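You operate a simulated robot arm through the tools that you are given. There is no shell and no other tool.

Carry out the task below with a simulated robot arm. There is one attempt and no reset: what you move stays moved.

Task
Pump three strokes of caramel into the clear glass, then add milk.
Fine: black pump; glass left on the bar top by the syrups; black jug, up to between the glass's lines; jug back. Set down upright: clear glass, black jug.
Where things are to end (x, y in the base frame): clear glass within 6 cm of [54, 21].

Only the result counts: the job must be done as asked and must still hold three seconds after the hand-in. Knocking over, shifting, dropping, spilling or breaking anything else fails it.

Robot
A 6-joint arm with a two-finger gripper, fixed in place. Base frame: the origin is at the foot of the arm, x ahead of it, y to its left, z up. Units: cm, degrees, N and s.
With the tool pointing down near the work surface it reaches from about 32 to 84 cm from the base axis. Its first joint turns from -166.0 to 166.0 degrees. Payload 2.45 kg.
The tool frame sits at the grasp point between the pads (the TCP): z along the fingers, y along the line on which they close. The tips reach 2 cm beyond it. Largest opening 14 cm; the body of the gripper starts 16.8 cm behind the TCP.
Orientation is that of the tool frame in the base frame, as a unit quaternion [w, x, y, z]. With the fingers straight down and closing along the base's y, the tool's x points along the base's -x, its y along +y and its z along -z.

Tools
- The arm moves only by the tool apply_moves. Its argument "plan" is a list of rows, each a list of 7 numbers: the shift along the tool's x, y, z in units of 400 mm (1.0 is 400 mm), then the turn, a rotation vector about the tool's x, y, z in units of 120 degrees (1.0 is 120 degrees), then the gripper command, from -1 (shut) to 1 (fully open), values between in proportion. In form: [[tx, ty, tz, rx, ry, rz, jaw], ...]. A call has 1 to 20 rows; each row is the pose to reach, as a shift and turn from the pose commanded when the call began, along the tool's axes at that moment. A call with a number of a shift or a turn outside -1 to 1 is refused whole. Each row takes 0.2 s and may step no farther than 5 cm and 8.6 degrees from the row before; otherwise, or with a gripper value out of range, the whole call is refused. A pose out of reach is approached as far as the arm can. The call stops where the force on the tool passes 40 N (or 10 N more than at its start, if that is more) or the arm is blocked; 0.2 s more then pass. Each finger travels about 4.5 cm/s and halts on what it meets, pressing with about 25 N; the grip force reading is that of the motor and also rises with nothing between the fingers. The clock runs only during rows and for 0.2 s after the last one: add rows that repeat a pose to give the fingers time. It gives the time, the measured TCP pose, the force on the tool (base axes), the opening and the grip force at its end, in the units of the frame above (readings bear some noise), with the torque about the TCP (base axes, N m) and any sound that the robot's microphone picked up.
- Cameras (640 x 400 px; columns grow to the right, rows downward): "scene" is fixed at [22.04, -50.09, 153.47]; the picture's right is [0.80, -0.60, 0.00], its down [-0.30, -0.41, -0.86] and it looks along [0.52, 0.69, -0.51] (base axes); focal length 251 px, centre (320, 200). "wrist" rides on the gripper at [7.8, 1.1, -20.9] in the tool frame; the picture's right is [-0.14, 0.99, 0.00], its down [-0.92, -0.13, -0.37] and it looks along [-0.37, -0.05, 0.93] (tool axes); focal length 280 px, centre (320, 200). There is no depth. A picture from a camera that has moved, and an enlarged one, comes with that camera's place and axes in the base frame and with its lens.
- get_image(camera): a new picture of that camera. The clock stands still meanwhile.
- slide_trunk(by): slides the trunk up (or, below 0, down) by that many cm; the arm rides with it, the base frame stays. It gives what a move gives, with no picture.
- zoom(camera, box): a new picture of the part [left, top, right, bottom] of that camera's present view, enlarged. The clock stands still meanwhile.
- finish_job(): hands the job in; it is judged then, once.

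Places have to be worked out from the pictures, the camera data and where the tool is seen. Open the gripper and draw the arm clear of the work before you hand the job in, unless the task says otherwise.

The tools are called as name(argument=value, ...) on one line, values as JSON. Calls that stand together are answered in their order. apply_moves: Moves the arm, as the interface text tells. Its arguments: {"type":"object","properties":{"plan":{"type":"array","items":{"type":"array","items":{"type":"number"}}}},"required":["plan"]} The other tools are called the same way: slide_trunk (by) slides the trunk up or down; get_image (camera) takes a picture; zoom (camera, box) takes an enlarged picture of a part of a camera's view; finish_job () hands the job in.

At the start:

```text
time_s: 0.0
position: [52.98, -6.65, 143.22]
ee_rot: [0.0, 0.0, 1.0, 0.0]
force: [0.1, -0.8, 0.6]
torque: [0.01, 0.0, 0.03]
width: 13.99
grasp_force: 0.0
trunk travel left (down, up): [-15.0, 8.0]
```

scene: 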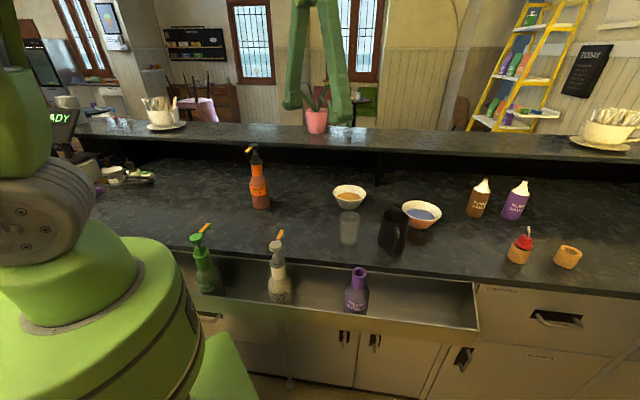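
wrist: 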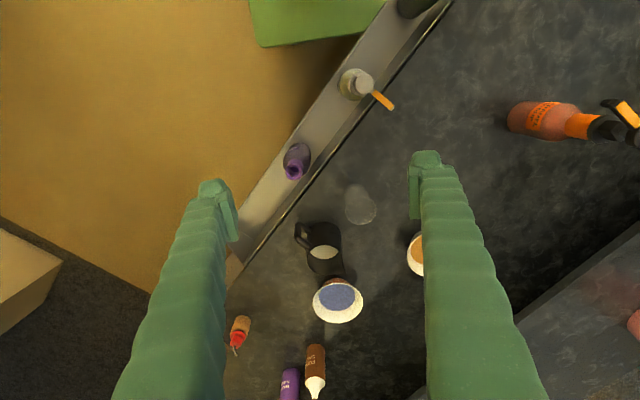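

I start by looking closer at the bottles, glass and jug to identify things.

zoom(camera="scene", box=[160, 120, 400, 320])

zoom(camera="scene", box=[310, 160, 460, 270])

zoom(camera="wrist", box=[240, 140, 440, 340])

zoom(camera="wrist", box=[480, 60, 640, 180])

```text
2.00 times, centred on (280, 220) of scene
camera zoom: at [22.04, -50.09, 153.47], right [0.8, -0.6, 0.0], down [-0.3, -0.41, -0.86], along [0.52, 0.69, -0.51], focal length 502 px, centre (400, 160)
```

zoom: 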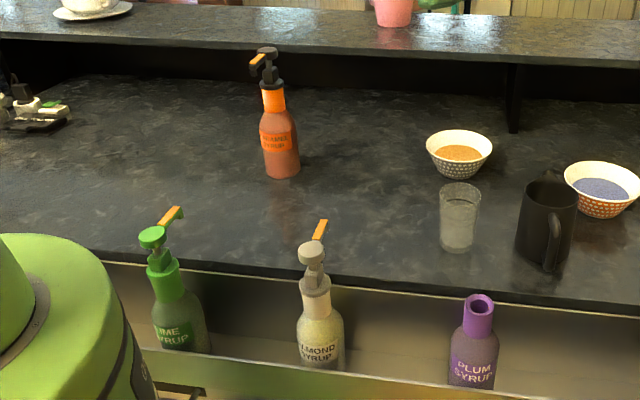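

```text
3.64 times, centred on (385, 215) of scene
camera zoom: at [22.04, -50.09, 153.47], right [0.8, -0.6, 0.0], down [-0.3, -0.41, -0.86], along [0.52, 0.69, -0.51], focal length 912 px, centre (84, 146)
```

zoom: 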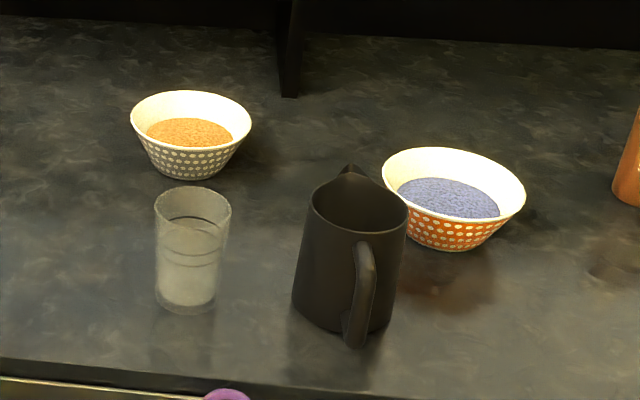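

```text
2.00 times, centred on (340, 240) of wrist
camera zoom: at [45.01, -5.76, 164.13], right [0.14, 0.99, 0.0], down [0.92, -0.13, 0.37], along [0.37, -0.05, -0.93], focal length 561 px, centre (280, 120)
```

zoom: 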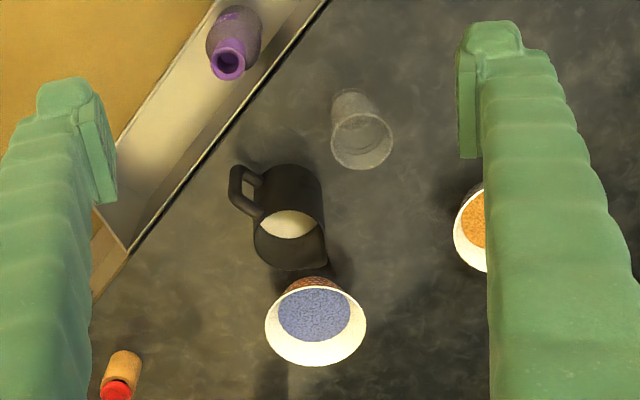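

```text
3.33 times, centred on (560, 120) of wrist
camera zoom: at [45.01, -5.76, 164.13], right [0.14, 0.99, 0.0], down [0.92, -0.13, 0.37], along [0.37, -0.05, -0.93], focal length 935 px, centre (-480, 467)
```

zoom: 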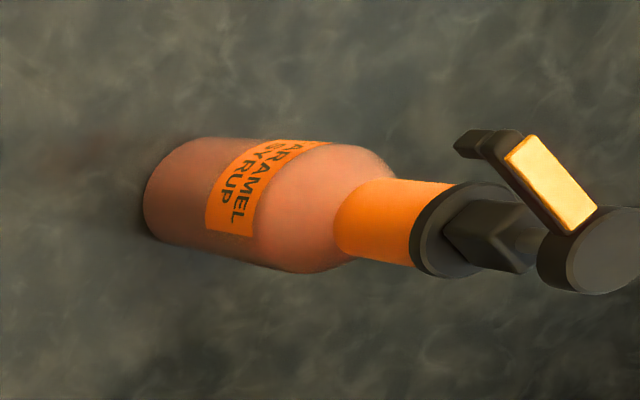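

The counter seems to be at z≈94, glass near (72,0), jug near (83,-10), caramel near (58,41). I take closer zooms to see the glass's lines, the pump spout and the jug.

zoom(camera="scene", box=[325, 200, 373, 250])

zoom(camera="scene", box=[230, 140, 290, 215])

zoom(camera="scene", box=[365, 195, 445, 265])

zoom(camera="wrist", box=[280, 170, 390, 310])

```text
8.00 times, centred on (349, 225) of scene
camera zoom: at [22.04, -50.09, 153.47], right [0.8, -0.6, 0.0], down [-0.3, -0.41, -0.86], along [0.52, 0.69, -0.51], focal length 2007 px, centre (88, 0)
```

zoom: 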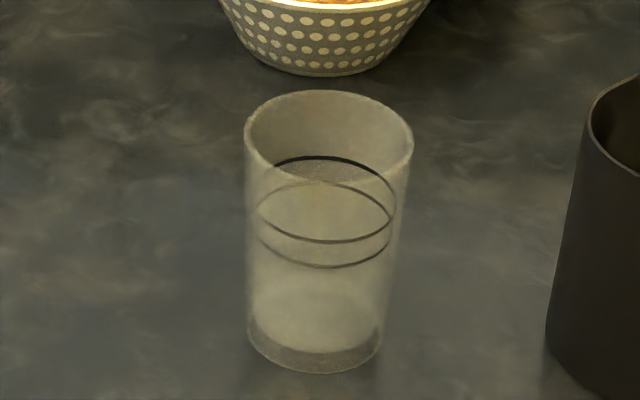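

```text
5.33 times, centred on (260, 178) of scene
camera zoom: at [22.04, -50.09, 153.47], right [0.8, -0.6, 0.0], down [-0.3, -0.41, -0.86], along [0.52, 0.69, -0.51], focal length 1338 px, centre (640, 320)
```

zoom: 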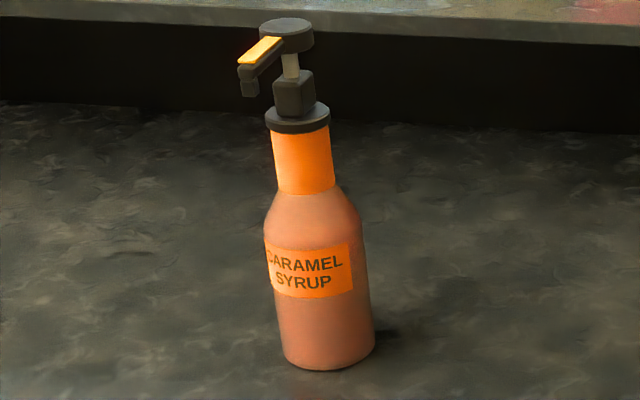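

```text
5.71 times, centred on (405, 230) of scene
camera zoom: at [22.04, -50.09, 153.47], right [0.8, -0.6, 0.0], down [-0.3, -0.41, -0.86], along [0.52, 0.69, -0.51], focal length 1434 px, centre (-166, 29)
```

zoom: 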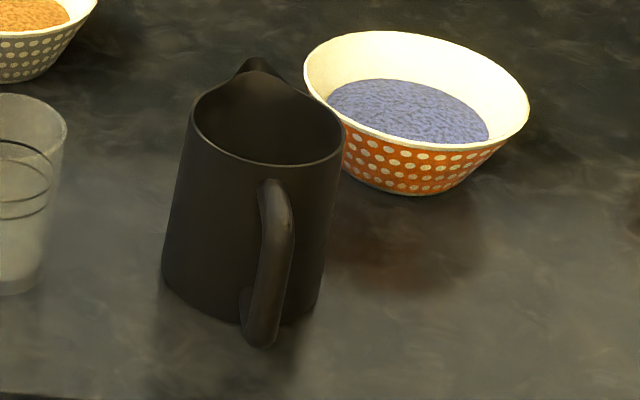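

```text
2.86 times, centred on (335, 240) of wrist
camera zoom: at [45.01, -5.76, 164.13], right [0.14, 0.99, 0.0], down [0.92, -0.13, 0.37], along [0.37, -0.05, -0.93], focal length 801 px, centre (277, 86)
```

zoom: 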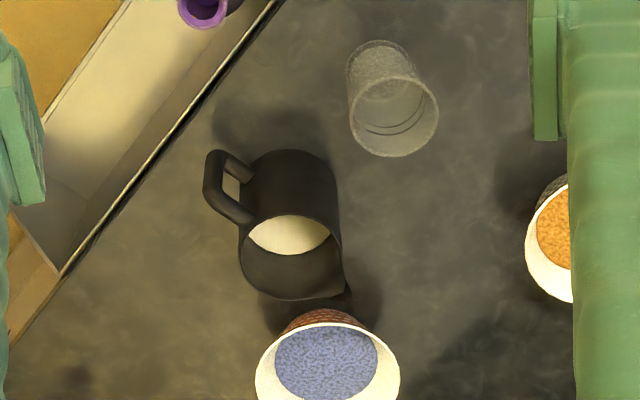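

The glass has two lines (about 6.3 and 7.6 cm above the counter); the spout tip of the caramel pump is at about (53,35,119). I first turn the tool to face straight into the counter (yaw 39°) and come lower over the glass for a better view.

apply_moves(plan=[[-0.034, -0.01, 0.076, 0, 0, -0.054, 0.43], [-0.068, -0.02, 0.152, 0, 0, -0.108, 0.43], [-0.102, -0.03, 0.228, 0, 0, -0.162, 0.43], [-0.137, -0.04, 0.303, 0, 0, -0.217, 0.43], [-0.171, -0.05, 0.379, 0, 0, -0.271, 0.43], [-0.205, -0.059, 0.455, 0, 0, -0.325, 0.43]])

```text
time_s: 1.4
position: [61.37, -9.09, 124.92]
ee_rot: [0.0, -0.335, 0.942, 0.0]
force: [-0.7, -0.6, 0.5]
torque: [0.01, 0.03, 0.0]
width: 10.01
grasp_force: 0.0
trunk travel left (down, up): [-15.0, 8.0]
```

The yaw came out as wanted. Now I tilt the tool to 55° depression so that it looks toward the glass, and take pictures.

apply_moves(plan=[[0, 0, 0, 0, -0.0583, 0, 0.43], [0, 0, 0, 0, -0.1167, 0, 0.43], [0, 0, 0, 0, -0.175, 0, 0.43], [0, 0, 0, 0, -0.2333, 0, 0.43], [0, 0, 0, 0, -0.2917, 0, 0.43]])

get_image(camera="wrist")

get_image(camera="scene")

```text
time_s: 2.6
position: [61.17, -9.24, 125.0]
ee_rot: [0.285, -0.318, 0.899, 0.101]
force: [-0.2, -0.2, -0.2]
torque: [0.01, -0.01, 0.0]
width: 10.02
grasp_force: 0.1
trunk travel left (down, up): [-15.0, 8.0]
```

```text
taken
camera wrist: at [46.09, -19.97, 137.63], right [-0.54, 0.84, 0.08], down [0.5, 0.24, 0.83], along [0.68, 0.48, -0.55], focal length 280 px, centre (320, 200)
```

wrist: 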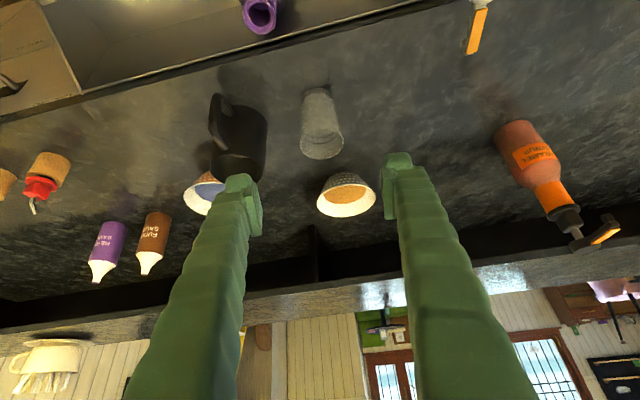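

```text
taken
```

scene: 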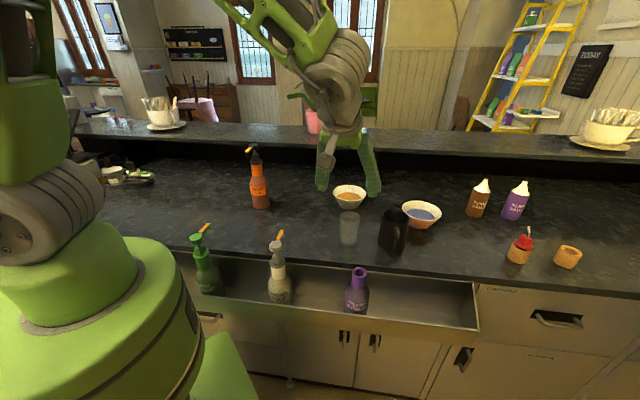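

The camera rides under the gripper, so its view is upside down. I zoom in on glass, jug and pump to refine positions.

zoom(camera="wrist", box=[270, 70, 370, 180])

zoom(camera="wrist", box=[180, 70, 280, 200])

zoom(camera="wrist", box=[480, 110, 630, 260])

```text
3.64 times, centred on (320, 125) of wrist
camera zoom: at [46.09, -19.97, 137.63], right [-0.54, 0.84, 0.08], down [0.5, 0.24, 0.83], along [0.68, 0.48, -0.55], focal length 1020 px, centre (320, 473)
```

zoom: 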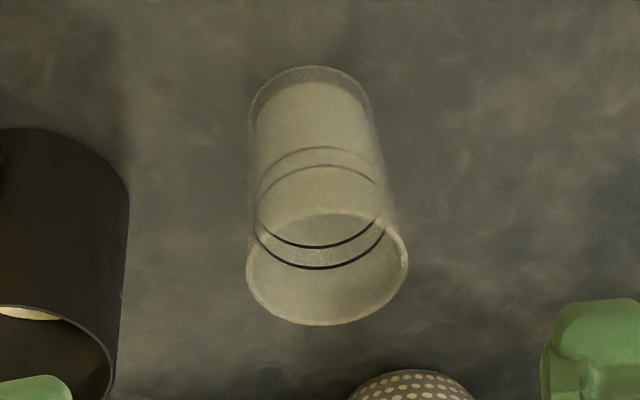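

```text
3.08 times, centred on (230, 135) of wrist
camera zoom: at [46.09, -19.97, 137.63], right [-0.54, 0.84, 0.08], down [0.5, 0.24, 0.83], along [0.68, 0.48, -0.55], focal length 863 px, centre (597, 400)
```

zoom: 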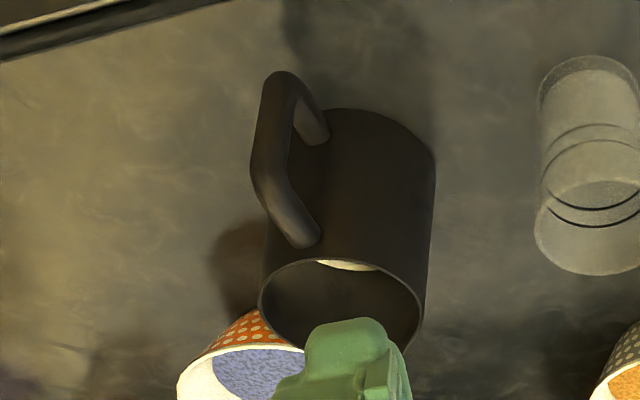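

```text
2.67 times, centred on (555, 185) of wrist
camera zoom: at [46.09, -19.97, 137.63], right [-0.54, 0.84, 0.08], down [0.5, 0.24, 0.83], along [0.68, 0.48, -0.55], focal length 748 px, centre (-307, 240)
```

zoom: 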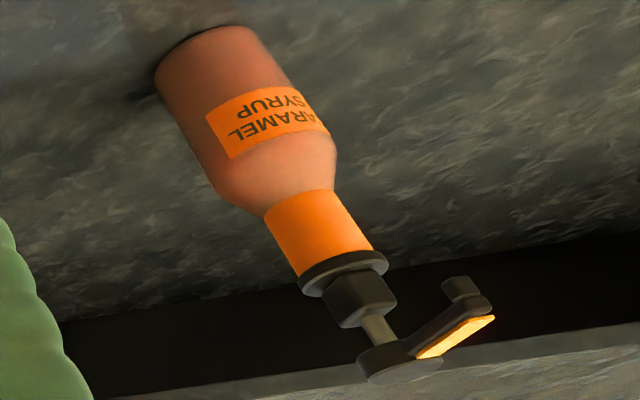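

Refined: glass axis (72.3, 0.05), rim z≈105; jug axis (83.3,-10.2), rim z≈106.6, lip azimuth ≈ 49°; pump head (58.4,41.8,121.6), nozzle end ≈ (52.6,35.1,120). I go to a pre-grasp point 14 cm back from the glass along the tool axis.

apply_moves(plan=[[0.02, 0.0016, 0.0984, 0, 0, 0, 0.43], [0.04, 0.0032, 0.1967, 0, 0, 0, 0.43], [0.0605, 0.0048, 0.295, 0, 0, 0, 0.43], [0.0807, 0.0064, 0.3934, 0, 0, 0, 0.43]])

get_image(camera="wrist")

get_image(camera="scene")

```text
time_s: 3.6
position: [65.94, -4.91, 110.17]
ee_rot: [0.283, -0.318, 0.899, 0.101]
force: [0.7, 0.1, -0.2]
torque: [0.01, 0.11, 0.03]
width: 10.0
grasp_force: 0.0
trunk travel left (down, up): [-15.0, 8.0]
```

```text
taken
camera wrist: at [50.85, -15.65, 122.84], right [-0.54, 0.84, 0.08], down [0.5, 0.24, 0.83], along [0.68, 0.48, -0.55], focal length 280 px, centre (320, 200)
```

wrist: 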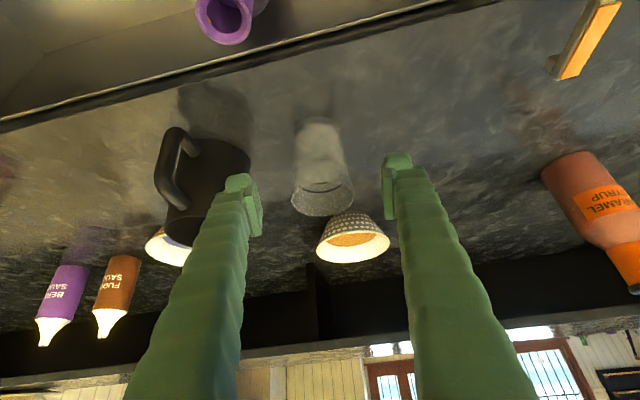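

```text
taken
```

scene: 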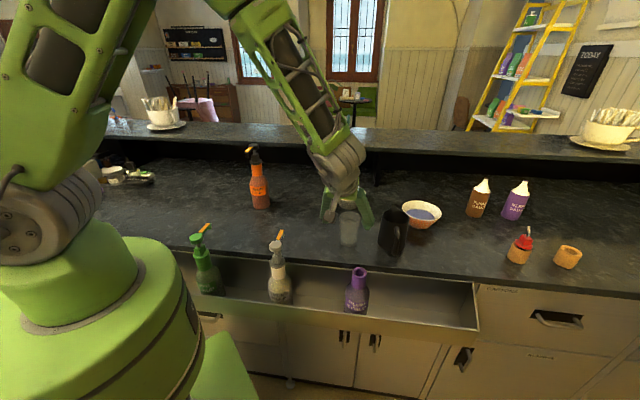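

The glass sits centred between the fingers. I advance 14 cm along the tool axis to straddle the glass.

apply_moves(plan=[[0, -0.001, 0.0875, 0, 0, 0, 0.43], [0, -0.002, 0.175, 0, 0, 0, 0.43], [0, -0.003, 0.2625, 0, 0, 0, 0.43], [0, -0.0037, 0.349, 0, 0, 0, 0.43]])

get_image(camera="wrist")

zoom(camera="scene", box=[310, 170, 410, 260])

```text
time_s: 4.6
position: [72.34, 0.16, 98.83]
ee_rot: [0.282, -0.319, 0.899, 0.101]
force: [-0.3, -0.3, -0.9]
torque: [-0.02, 0.06, 0.02]
width: 10.02
grasp_force: 0.2
trunk travel left (down, up): [-15.0, 8.0]
```

```text
taken
camera wrist: at [57.32, -10.65, 111.48], right [-0.54, 0.84, 0.08], down [0.5, 0.24, 0.83], along [0.68, 0.48, -0.55], focal length 280 px, centre (320, 200)
```

wrist: 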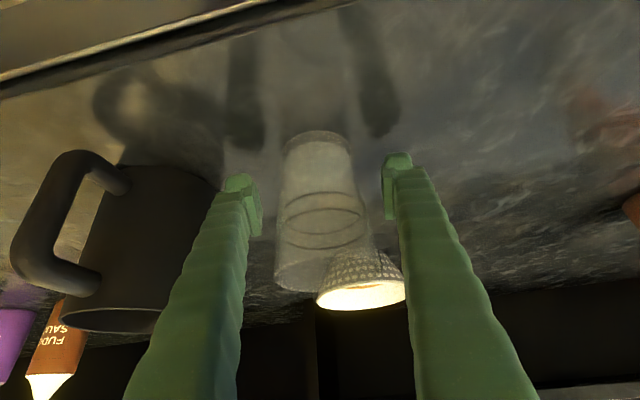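

```text
4.44 times, centred on (360, 215) of scene
camera zoom: at [22.04, -50.09, 153.47], right [0.8, -0.6, 0.0], down [-0.3, -0.41, -0.86], along [0.52, 0.69, -0.51], focal length 1115 px, centre (142, 133)
```

zoom: 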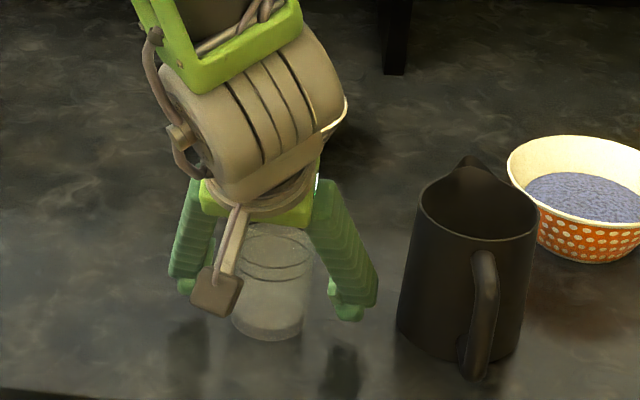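

The glass is between the fingers; I close on it.

apply_moves(plan=[[0, 0, 0, 0, 0, 0, -0.2], [0, 0, 0, 0, 0, 0, -0.4], [0, 0, 0, 0, 0, 0, -0.4], [0, 0, 0, 0, 0, 0, -0.4], [0, 0, 0, 0, 0, 0, -0.4]])

get_image(camera="wrist")

```text
time_s: 5.8
position: [72.24, 0.18, 98.87]
ee_rot: [0.284, -0.319, 0.899, 0.101]
force: [-0.4, 0.3, -0.9]
torque: [-0.01, 0.0, 0.0]
width: 7.21
grasp_force: 25.2
trunk travel left (down, up): [-15.0, 8.0]
```

```text
taken
camera wrist: at [57.23, -10.67, 111.54], right [-0.54, 0.84, 0.08], down [0.5, 0.24, 0.83], along [0.68, 0.48, -0.55], focal length 280 px, centre (320, 200)
```

wrist: 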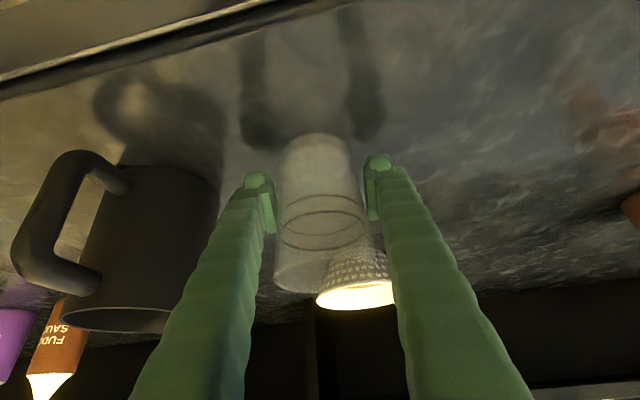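

The glass is held (7.2 cm, 25 N). I lift it 5 cm straight up and check it.

apply_moves(plan=[[-0.018, 0, -0.0256, 0, 0, 0, -0.4], [-0.036, 0, -0.0512, 0, 0, 0, -0.4], [-0.0541, 0, -0.0768, 0, 0, 0, -0.4], [-0.0721, 0, -0.1023, 0, 0, 0, -0.4], [-0.0721, 0, -0.1023, 0, 0, 0, -0.4]])

zoom(camera="scene", box=[310, 170, 410, 260])

```text
time_s: 7.0
position: [72.21, 0.15, 103.86]
ee_rot: [0.283, -0.32, 0.898, 0.101]
force: [-0.6, 0.1, -1.8]
torque: [-0.05, 0.0, 0.01]
width: 7.2
grasp_force: 25.0
trunk travel left (down, up): [-15.0, 8.0]
```

```text
4.44 times, centred on (360, 215) of scene
camera zoom: at [22.04, -50.09, 153.47], right [0.8, -0.6, 0.0], down [-0.3, -0.41, -0.86], along [0.52, 0.69, -0.51], focal length 1115 px, centre (142, 133)
```

zoom: 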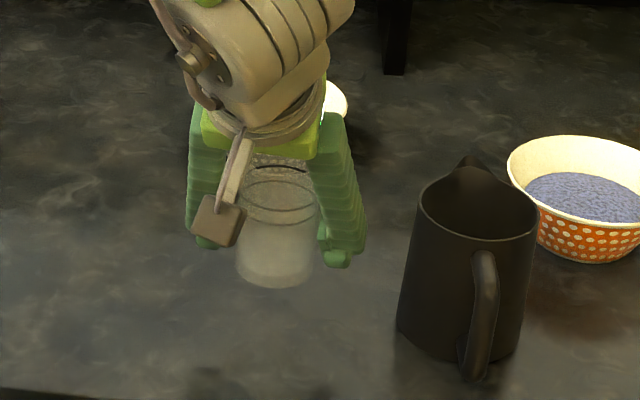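

The glass is off the counter and upright. I move it sideways along the counter to just in front of the caramel pump.

apply_moves(plan=[[-0.001, 0.08, 0.001, 0, 0, 0, -0.4], [-0.002, 0.16, 0.002, 0, 0, 0, -0.4], [-0.003, 0.24, 0.003, 0, 0, 0, -0.4], [-0.004, 0.325, 0.004, 0, 0, 0, -0.4], [-0.005, 0.41, 0.004, 0, 0, 0, -0.4], [-0.006, 0.495, 0.005, 0, 0, 0, -0.4], [-0.008, 0.58, 0.006, 0, 0, 0, -0.4], [-0.009, 0.665, 0.007, 0, 0, 0, -0.4], [-0.01, 0.75, 0.008, 0, 0, 0, -0.4], [-0.011, 0.835, 0.009, 0, 0, 0, -0.4], [-0.012, 0.915, 0.01, 0, 0, 0, -0.4], [-0.013, 0.987, 0.01, 0, 0, 0, -0.4], [-0.013, 0.987, 0.01, 0, 0, 0, -0.4]])

get_image(camera="wrist")

get_image(camera="scene")

```text
time_s: 9.8
position: [49.57, 29.29, 104.7]
ee_rot: [0.273, -0.323, 0.899, 0.116]
force: [0.1, 0.4, -2.1]
torque: [0.04, 0.01, 0.03]
width: 7.2
grasp_force: 24.8
out of reach, approached as far as the arm can: row 10, 11, 12, 13
trunk travel left (down, up): [-15.0, 8.0]
```

```text
taken
camera wrist: at [34.91, 17.97, 117.57], right [-0.55, 0.83, 0.11], down [0.52, 0.24, 0.82], along [0.66, 0.51, -0.56], focal length 280 px, centre (320, 200)
```

wrist: 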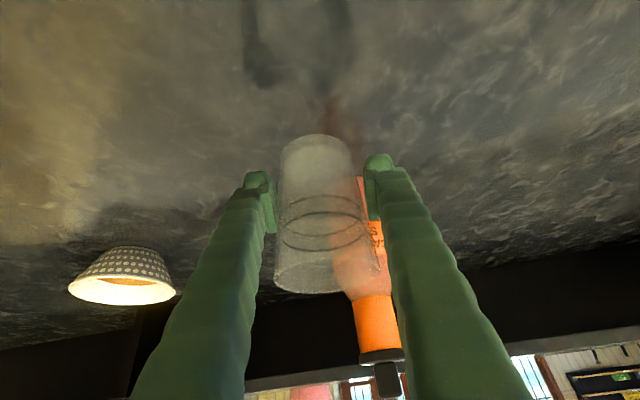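

```text
taken
```

scene: 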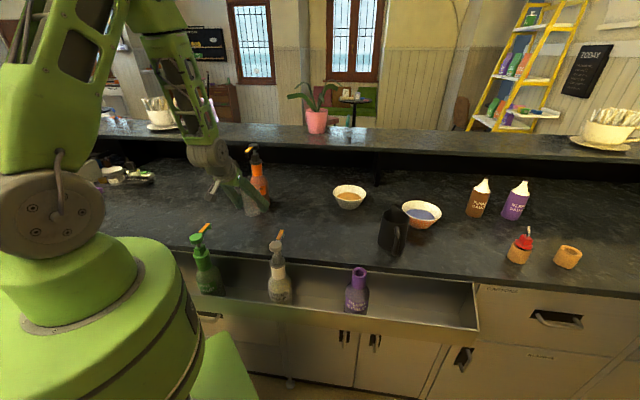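

The last rows were out of reach (too close in with this tilt) and the glass stopped at about (49.6,29.3). I push outward along the counter normal, which brings it back into reach, and check where it lands.

apply_moves(plan=[[-0.0205, 0, 0.01445, 0, 0, 0, -0.4], [-0.041, 0, 0.0289, 0, 0, 0, -0.4], [-0.0615, 0, 0.0433, 0, 0, 0, -0.4], [-0.082, 0, 0.0578, 0, 0, 0, -0.4], [-0.082, 0, 0.0578, 0, 0, 0, -0.4]])

```text
time_s: 11.0
position: [53.53, 30.71, 104.9]
ee_rot: [0.281, -0.321, 0.898, 0.107]
force: [-0.6, 0.5, -1.0]
torque: [-0.02, 0.0, 0.04]
width: 7.15
grasp_force: 24.8
out of reach, approached as far as the arm can: row 1, 2, 3, 4, 5
trunk travel left (down, up): [-15.0, 8.0]
```

Still flagged out of reach at (53.5,30.7), so this looks like a joint or wrist limit rather than radius. I look at the arm configuration and the glass.

zoom(camera="scene", box=[60, 0, 320, 240])

get_image(camera="wrist")

```text
1.67 times, centred on (190, 120) of scene
camera zoom: at [22.04, -50.09, 153.47], right [0.8, -0.6, 0.0], down [-0.3, -0.41, -0.86], along [0.52, 0.69, -0.51], focal length 418 px, centre (537, 333)
```

zoom: 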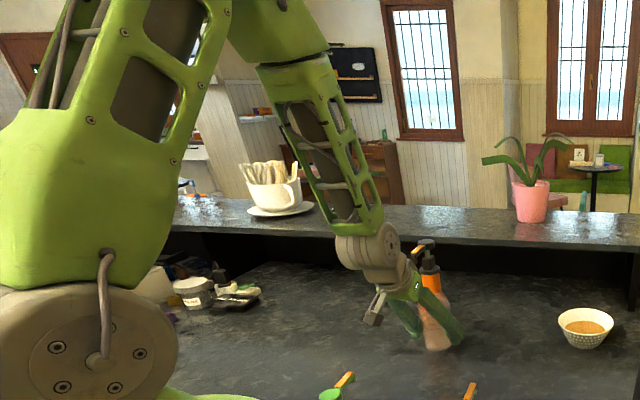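

```text
taken
camera wrist: at [38.65, 19.71, 117.6], right [-0.54, 0.83, 0.09], down [0.51, 0.24, 0.83], along [0.67, 0.5, -0.55], focal length 280 px, centre (320, 200)
```

wrist: 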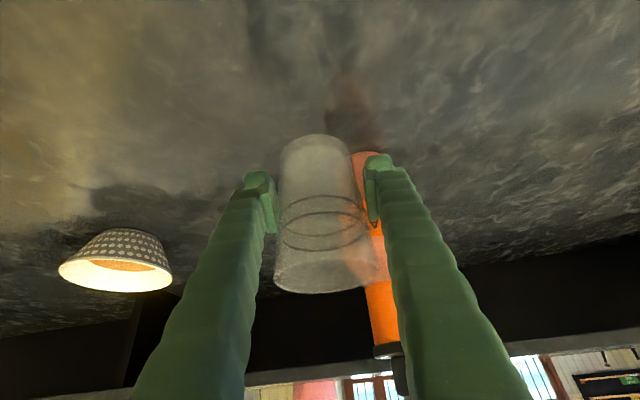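

The wrist is near alignment with the steep forearm (singular), so at this yaw it can't follow. I back off sideways to the right, into good reach, and will then yaw the held glass about the vertical before going in again.

apply_moves(plan=[[0, -0.07, 0, 0, 0, 0, -0.4], [0, -0.14, 0, 0, 0, 0, -0.4], [0, -0.21, 0, 0, 0, 0, -0.4], [0, -0.28, 0, 0, 0, 0, -0.4], [0, -0.35, 0, 0, 0, 0, -0.4], [0, -0.375, 0, 0, 0, 0, -0.4], [0, -0.375, 0, 0, 0, 0, -0.4]])

```text
time_s: 12.6
position: [63.0, 18.95, 105.03]
ee_rot: [0.284, -0.32, 0.898, 0.101]
force: [-1.1, 0.3, -1.9]
torque: [0.0, 0.0, 0.03]
width: 7.17
grasp_force: 25.1
trunk travel left (down, up): [-15.0, 8.0]
```

The glass is back in good reach at (63,19) and upright. I yaw it +36° about the vertical.

apply_moves(plan=[[0, 0, 0, -0.02875, 0, -0.04088, -0.4], [0, 0, 0, -0.0575, 0, -0.08177, -0.4], [0, 0, 0, -0.08625, 0, -0.12265, -0.4], [0, 0, 0, -0.115, 0, -0.16353, -0.4], [0, 0, 0, -0.14375, 0, -0.20442, -0.4], [0, 0, 0, -0.1725, 0, -0.2453, -0.4], [0, 0, 0, -0.1725, 0, -0.2453, -0.4]])

```text
time_s: 14.2
position: [62.89, 18.96, 104.91]
ee_rot: [0.238, -0.582, 0.756, 0.184]
force: [1.0, -1.2, -2.5]
torque: [0.03, 0.01, -0.01]
width: 7.14
grasp_force: 25.0
trunk travel left (down, up): [-15.0, 8.0]
```

Yaw is now about 75°, glass upright. I now carry it toward the place under the nozzle at (52.0,34.5), staying 5-6 cm above the counter.

apply_moves(plan=[[-0.0416, 0.0604, 0.02925, 0, 0, 0, -0.4], [-0.0832, 0.1208, 0.0585, 0, 0, 0, -0.4], [-0.1247, 0.1812, 0.08775, 0, 0, 0, -0.4], [-0.1663, 0.2417, 0.117, 0, 0, 0, -0.4], [-0.2079, 0.302, 0.1462, 0, 0, 0, -0.4], [-0.2495, 0.3625, 0.1755, 0, 0, 0, -0.4], [-0.2495, 0.3625, 0.1755, 0, 0, 0, -0.4]])

get_image(camera="wrist")

zoom(camera="scene", box=[200, 130, 310, 230])

```text
time_s: 15.8
position: [51.96, 34.44, 104.8]
ee_rot: [0.238, -0.581, 0.756, 0.184]
force: [-0.1, 0.4, -1.7]
torque: [0.02, -0.01, -0.01]
width: 7.12
grasp_force: 24.6
trunk travel left (down, up): [-15.0, 8.0]
```

```text
taken
camera wrist: at [46.29, 17.0, 117.48], right [-0.93, 0.36, 0.08], down [0.26, 0.49, 0.83], along [0.26, 0.79, -0.55], focal length 280 px, centre (320, 200)
```

wrist: 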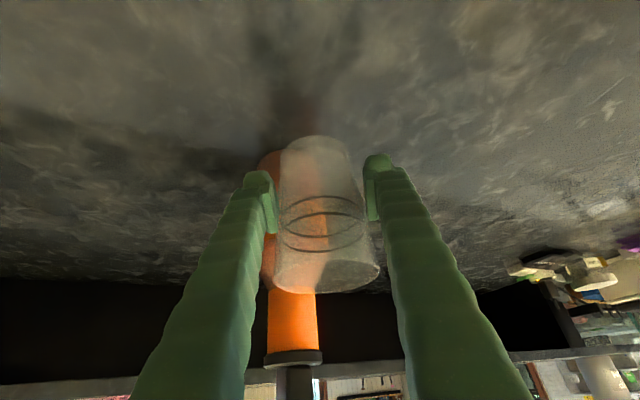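

```text
4.00 times, centred on (255, 180) of scene
camera zoom: at [22.04, -50.09, 153.47], right [0.8, -0.6, 0.0], down [-0.3, -0.41, -0.86], along [0.52, 0.69, -0.51], focal length 1003 px, centre (580, 280)
```

zoom: 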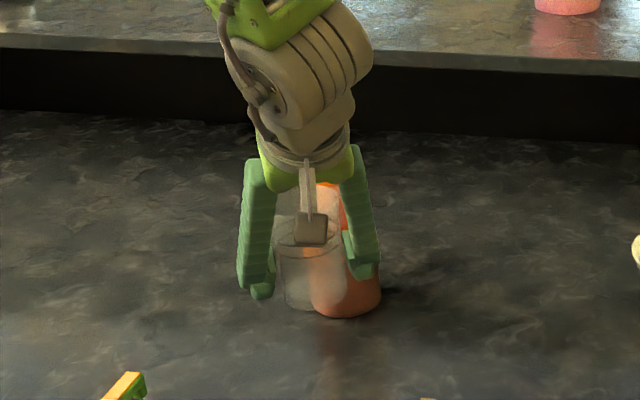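

The glass is above its place under the nozzle. I lower it about 6 cm to the counter.

apply_moves(plan=[[0.0215, 0, 0.03075, 0, 0, 0, -0.4], [0.043, 0, 0.0615, 0, 0, 0, -0.4], [0.0645, 0, 0.0922, 0, 0, 0, -0.4], [0.077, 0, 0.11, 0, 0, 0, -0.4], [0.0825, 0, 0.1179, 0, 0, 0, -0.4], [0.0847, 0, 0.121, 0, 0, 0, -0.4], [0.0847, 0, 0.121, 0, 0, 0, -0.4]])

zoom(camera="scene", box=[200, 130, 310, 230])

```text
time_s: 17.4
position: [52.19, 34.51, 99.09]
ee_rot: [0.238, -0.581, 0.756, 0.184]
force: [-0.7, 0.3, -2.4]
torque: [0.01, 0.01, -0.01]
width: 7.14
grasp_force: 25.1
trunk travel left (down, up): [-15.0, 8.0]
```

```text
4.00 times, centred on (255, 180) of scene
camera zoom: at [22.04, -50.09, 153.47], right [0.8, -0.6, 0.0], down [-0.3, -0.41, -0.86], along [0.52, 0.69, -0.51], focal length 1003 px, centre (580, 280)
```

zoom: 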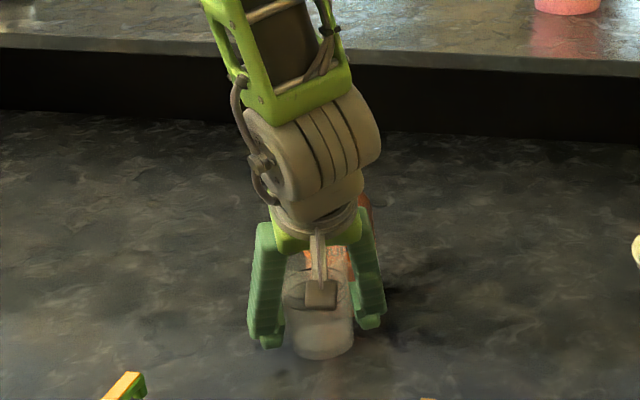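

Not yet in contact (z 99.09, pick-up was 98.85). I go down a last 3 mm in small steps.

apply_moves(plan=[[0.0014, 0, 0.002, 0, 0, 0, -0.4], [0.0028, 0, 0.0041, 0, 0, 0, -0.4], [0.0043, 0, 0.0061, 0, 0, 0, -0.4], [0.0043, 0, 0.0061, 0, 0, 0, -0.4]])

```text
time_s: 18.4
position: [52.2, 34.69, 98.92]
ee_rot: [0.24, -0.58, 0.756, 0.184]
force: [2.3, -2.7, 11.7]
torque: [0.01, 0.24, -0.03]
width: 7.1
grasp_force: 25.5
trunk travel left (down, up): [-15.0, 8.0]
```

Contact with the counter (about 12 N up). I release the glass by opening to 9.5 cm.

apply_moves(plan=[[-0.001, 0, -0.0015, 0, 0, 0, -0.2], [-0.001, 0, -0.0015, 0, 0, 0, 0.1], [-0.001, 0, -0.0015, 0, 0, 0, 0.357], [-0.001, 0, -0.0015, 0, 0, 0, 0.357], [-0.001, 0, -0.0015, 0, 0, 0, 0.357]])

get_image(camera="wrist")

```text
time_s: 19.6
position: [52.09, 34.56, 98.66]
ee_rot: [0.238, -0.581, 0.756, 0.184]
force: [0.4, 0.0, -1.0]
torque: [0.01, -0.01, 0.02]
width: 9.49
grasp_force: 0.0
trunk travel left (down, up): [-15.0, 8.0]
```

```text
taken
camera wrist: at [46.23, 16.97, 111.41], right [-0.93, 0.36, 0.08], down [0.26, 0.49, 0.83], along [0.26, 0.79, -0.55], focal length 280 px, centre (320, 200)
```

wrist: 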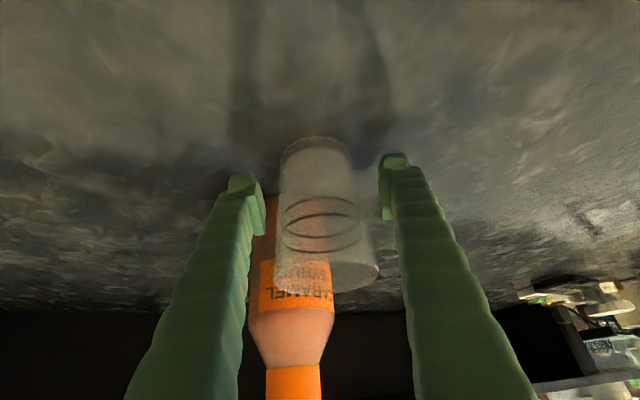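

Released cleanly. I retreat straight back along the tool axis and check alignment of glass and nozzle.

apply_moves(plan=[[0, 0, -0.06, 0, 0, 0, 0.357], [0, 0, -0.125, 0, 0, 0, 0.357], [0, 0, -0.2, 0, 0, 0, 0.357], [0, 0, -0.275, 0, 0, 0, 0.357], [0, 0, -0.35, 0, 0, 0, 0.357], [0, 0, -0.4, 0, 0, 0, 0.357]])

get_image(camera="wrist")

zoom(camera="scene", box=[200, 130, 310, 230])

```text
time_s: 21.0
position: [49.63, 25.35, 111.9]
ee_rot: [0.239, -0.58, 0.756, 0.184]
force: [0.2, -0.6, -0.4]
torque: [0.01, -0.05, 0.0]
width: 9.47
grasp_force: 0.1
trunk travel left (down, up): [-15.0, 8.0]
```

```text
taken
camera wrist: at [43.81, 7.83, 124.55], right [-0.93, 0.36, 0.08], down [0.26, 0.49, 0.83], along [0.26, 0.79, -0.55], focal length 280 px, centre (320, 200)
```

wrist: 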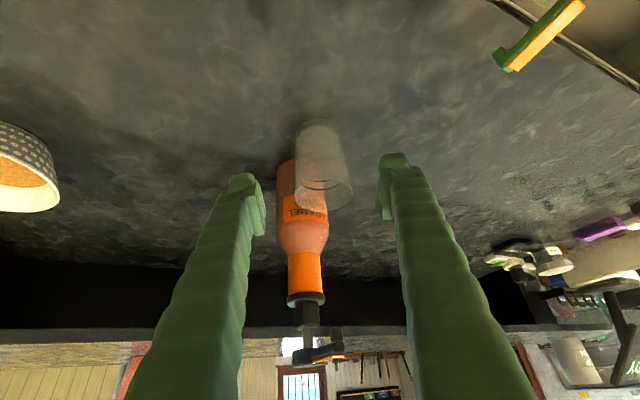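

```text
4.00 times, centred on (255, 180) of scene
camera zoom: at [22.04, -50.09, 153.47], right [0.8, -0.6, 0.0], down [-0.3, -0.41, -0.86], along [0.52, 0.69, -0.51], focal length 1003 px, centre (580, 280)
```

zoom: 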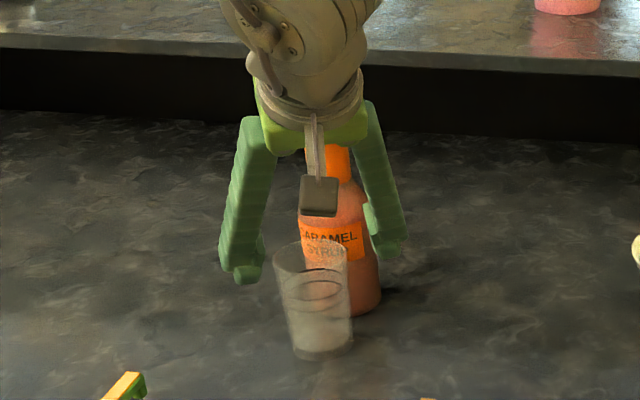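

I zoom the wrist view at the nozzle and glass to compare their positions.

zoom(camera="wrist", box=[250, 280, 400, 380])

zoom(camera="wrist", box=[260, 100, 390, 230])

```text
4.00 times, centred on (325, 330) of wrist
camera zoom: at [43.81, 7.83, 124.55], right [-0.93, 0.36, 0.08], down [0.26, 0.49, 0.83], along [0.26, 0.79, -0.55], focal length 1122 px, centre (300, -320)
```

zoom: 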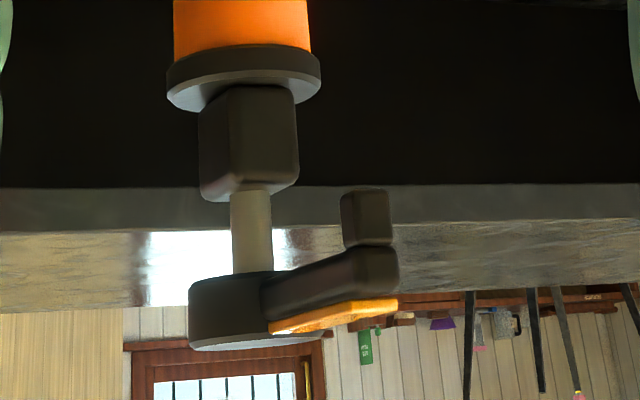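

```text
3.08 times, centred on (325, 165) of wrist
camera zoom: at [43.81, 7.83, 124.55], right [-0.93, 0.36, 0.08], down [0.26, 0.49, 0.83], along [0.26, 0.79, -0.55], focal length 863 px, centre (305, 308)
```

zoom: 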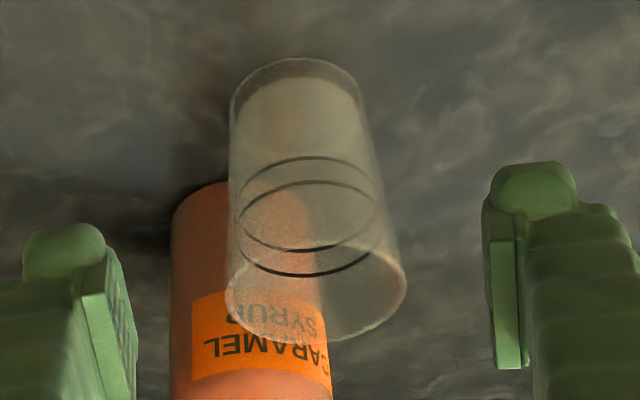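

Glass centre ≈ (52.1,34.5), nozzle ≈ (52.3,34.8): well aligned. Now I raise the arm, turn the tool vertical and shut the fingers to use them as a press for the pump head.

apply_moves(plan=[[-0.0513, 0, -0.0732, 0, 0.0417, 0, 0.0], [-0.1026, 0, -0.1464, 0, 0.0833, 0, -0.3], [-0.1538, 0, -0.2196, 0, 0.125, 0, -0.6], [-0.2051, 0, -0.2929, 0, 0.1667, 0, -1], [-0.2564, 0, -0.3661, 0, 0.2083, 0, -1], [-0.3077, 0, -0.4393, 0, 0.25, 0, -1], [-0.359, 0, -0.5125, 0, 0.2917, 0, -1], [-0.359, 0, -0.5125, 0, 0.2917, 0, -1]])

```text
time_s: 22.8
position: [50.02, 25.47, 137.06]
ee_rot: [0.0, -0.609, 0.793, -0.001]
force: [-1.1, 0.0, -0.6]
torque: [-0.02, -0.02, -0.02]
width: 0.0
grasp_force: 25.4
trunk travel left (down, up): [-15.0, 8.0]
```

Tool is vertical and shut. I move over the pump head, tips about 6 cm above it, and look.

apply_moves(plan=[[-0.09, -0.0195, 0.03, 0, 0, 0, -1], [-0.18, -0.039, 0.06, 0, 0, 0, -1], [-0.27, -0.0585, 0.09, 0, 0, 0, -1], [-0.36, -0.078, 0.13, 0, 0, 0, -1], [-0.448, -0.0975, 0.175, 0, 0, 0, -1], [-0.448, -0.0975, 0.175, 0, 0, 0, -1]])

get_image(camera="wrist")

zoom(camera="scene", box=[200, 110, 310, 220])

```text
time_s: 24.2
position: [57.92, 41.8, 129.99]
ee_rot: [0.001, -0.609, 0.793, 0.001]
force: [0.1, -0.1, 0.6]
torque: [-0.04, -0.03, -0.05]
width: 0.0
grasp_force: 25.2
trunk travel left (down, up): [-15.0, 8.0]
```

```text
taken
camera wrist: at [54.76, 34.43, 150.86], right [-0.92, 0.39, 0.0], down [0.36, 0.86, 0.37], along [0.14, 0.34, -0.93], focal length 280 px, centre (320, 200)
```

wrist: 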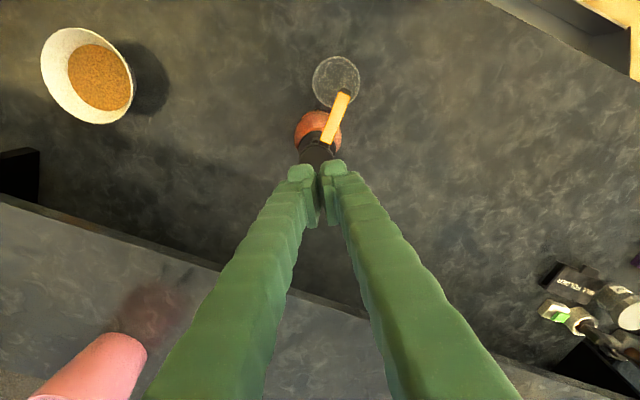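

```text
3.64 times, centred on (255, 165) of scene
camera zoom: at [22.04, -50.09, 153.47], right [0.8, -0.6, 0.0], down [-0.3, -0.41, -0.86], along [0.52, 0.69, -0.51], focal length 912 px, centre (556, 327)
```

zoom: 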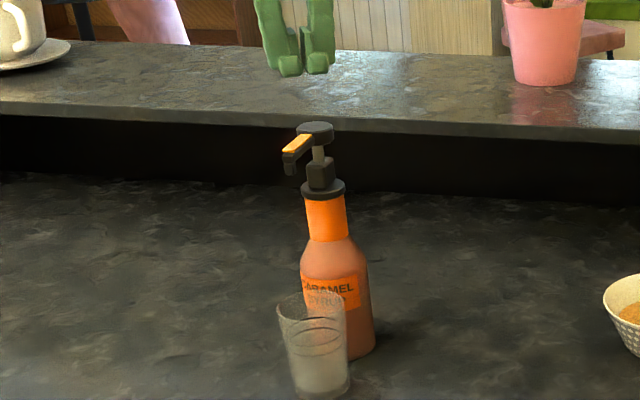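

Fingers are about 0.5 cm short in x of the head axis (58.45, 41.8). I correct and descend until the tips are just above the head.

apply_moves(plan=[[-0.003, -0.012, 0.0, 0, 0, 0, -1], [-0.003, -0.012, 0.05, 0, 0, 0, -1], [-0.003, -0.012, 0.1, 0, 0, 0, -1], [-0.003, -0.012, 0.14, 0, 0, 0, -1], [-0.003, -0.012, 0.14, 0, 0, 0, -1]])

zoom(camera="scene", box=[220, 110, 290, 180])

zoom(camera="wrist", box=[250, 40, 400, 240])

```text
time_s: 25.4
position: [58.59, 41.81, 124.39]
ee_rot: [0.0, -0.608, 0.794, 0.0]
force: [-0.7, -0.2, 4.8]
torque: [0.01, 0.04, 0.0]
width: 0.6
grasp_force: 25.3
trunk travel left (down, up): [-15.0, 8.0]
```

```text
5.71 times, centred on (255, 145) of scene
camera zoom: at [22.04, -50.09, 153.47], right [0.8, -0.6, 0.0], down [-0.3, -0.41, -0.86], along [0.52, 0.69, -0.51], focal length 1434 px, centre (691, 514)
```

zoom: 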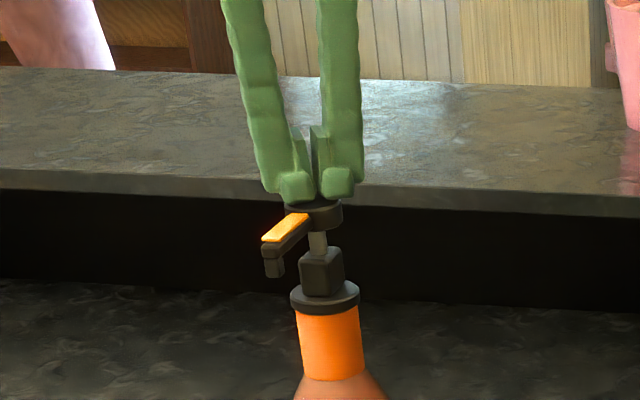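

```text
2.00 times, centred on (325, 140) of wrist
camera zoom: at [55.5, 34.47, 145.23], right [-0.92, 0.39, 0.0], down [0.36, 0.86, 0.37], along [0.14, 0.34, -0.93], focal length 561 px, centre (310, 320)
```

zoom: 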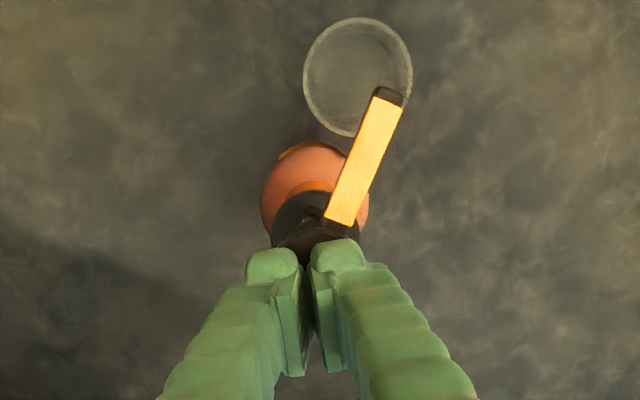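

The tips already touch the head (4.8 N up). I press down 1.2 cm to learn the stiffness of the pump, as the first part of stroke one.

apply_moves(plan=[[0, 0, 0.01, 0, 0, 0, -1], [0, 0, 0.02, 0, 0, 0, -1], [0, 0, 0.03, 0, 0, 0, -1]])

zoom(camera="scene", box=[220, 110, 290, 180])

```text
time_s: 26.2
position: [58.59, 41.92, 123.0]
ee_rot: [0.001, -0.609, 0.793, 0.001]
force: [0.9, -0.3, 8.3]
torque: [-0.02, -0.03, 0.02]
width: 0.57
grasp_force: 25.4
trunk travel left (down, up): [-15.0, 8.0]
```

```text
5.71 times, centred on (255, 145) of scene
camera zoom: at [22.04, -50.09, 153.47], right [0.8, -0.6, 0.0], down [-0.3, -0.41, -0.86], along [0.52, 0.69, -0.51], focal length 1434 px, centre (691, 514)
```

zoom: 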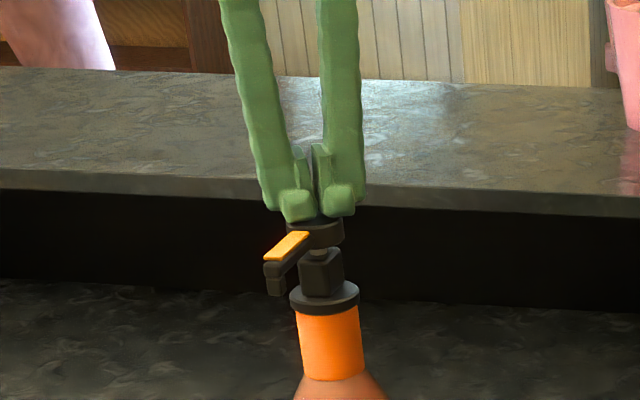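

The head went down about 1.3 cm at 8 N; a little stem is still visible. I keep pressing to the end of the stroke in 2-3 mm steps.

apply_moves(plan=[[0, 0, 0.006, 0, 0, 0, -1], [0, 0, 0.012, 0, 0, 0, -1], [0, 0, 0.017, 0, 0, 0, -1], [0, 0, 0.017, 0, 0, 0, -1]])

zoom(camera="scene", box=[220, 110, 290, 180])

zoom(camera="scene", box=[225, 180, 285, 235])

```text
time_s: 27.2
position: [58.71, 41.84, 122.62]
ee_rot: [0.002, -0.608, 0.794, 0.001]
force: [0.9, 0.2, 19.7]
torque: [-0.07, 0.03, 0.03]
width: 0.57
grasp_force: 24.8
trunk travel left (down, up): [-15.0, 8.0]
```

```text
5.71 times, centred on (255, 145) of scene
camera zoom: at [22.04, -50.09, 153.47], right [0.8, -0.6, 0.0], down [-0.3, -0.41, -0.86], along [0.52, 0.69, -0.51], focal length 1434 px, centre (691, 514)
```

zoom: 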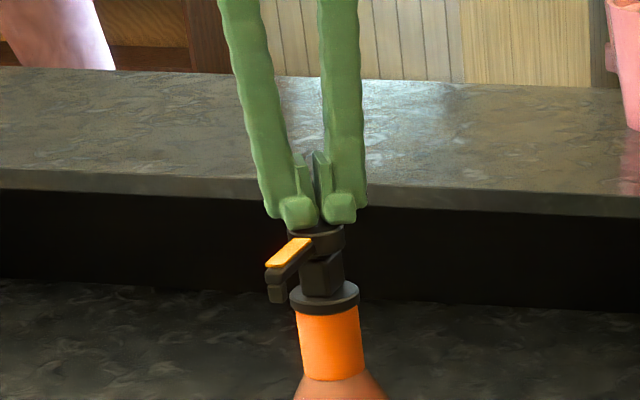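

```text
7.27 times, centred on (255, 208) of scene
camera zoom: at [22.04, -50.09, 153.47], right [0.8, -0.6, 0.0], down [-0.3, -0.41, -0.86], along [0.52, 0.69, -0.51], focal length 1824 px, centre (793, 146)
```

zoom: 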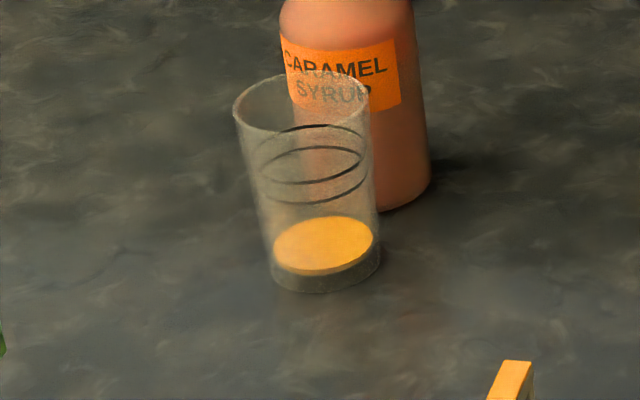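

Stroke one bottomed out at ~20 N and caramel is in the glass. I lift clear so the pump returns fully.

apply_moves(plan=[[0, 0, -0.02, 0, 0, 0, -1], [0, 0, -0.045, 0, 0, 0, -1], [0, 0, -0.07, 0, 0, 0, -1], [0, 0, -0.09, 0, 0, 0, -1], [0, 0, -0.09, 0, 0, 0, -1], [0, 0, -0.09, 0, 0, 0, -1]])

zoom(camera="scene", box=[220, 110, 290, 180])

zoom(camera="scene", box=[225, 180, 285, 235])

```text
time_s: 28.6
position: [58.6, 41.89, 125.96]
ee_rot: [-0.001, -0.609, 0.793, 0.0]
force: [-0.4, -0.9, -0.5]
torque: [-0.03, -0.03, -0.04]
width: 0.0
grasp_force: 25.2
trunk travel left (down, up): [-15.0, 8.0]
```

```text
5.71 times, centred on (255, 145) of scene
camera zoom: at [22.04, -50.09, 153.47], right [0.8, -0.6, 0.0], down [-0.3, -0.41, -0.86], along [0.52, 0.69, -0.51], focal length 1434 px, centre (691, 514)
```

zoom: 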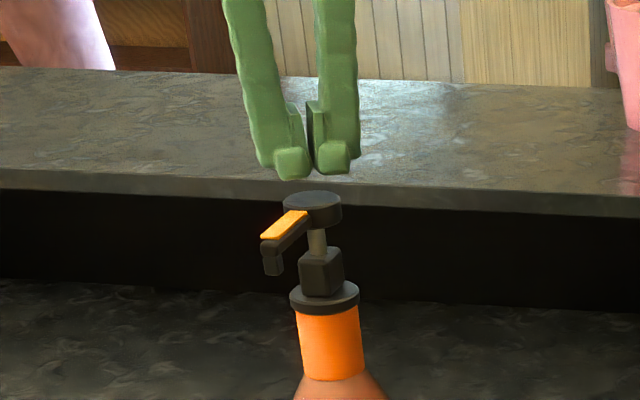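

```text
7.27 times, centred on (255, 208) of scene
camera zoom: at [22.04, -50.09, 153.47], right [0.8, -0.6, 0.0], down [-0.3, -0.41, -0.86], along [0.52, 0.69, -0.51], focal length 1824 px, centre (793, 146)
```

zoom: 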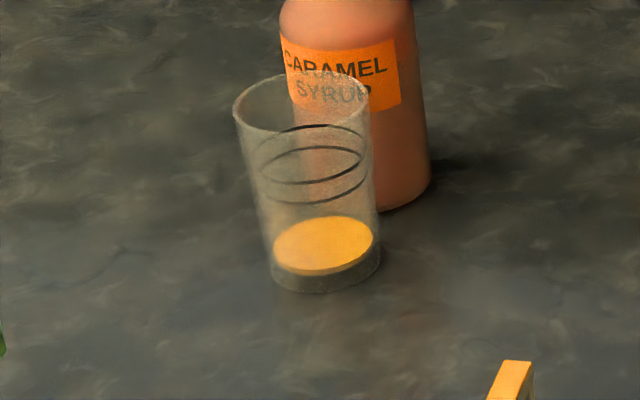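

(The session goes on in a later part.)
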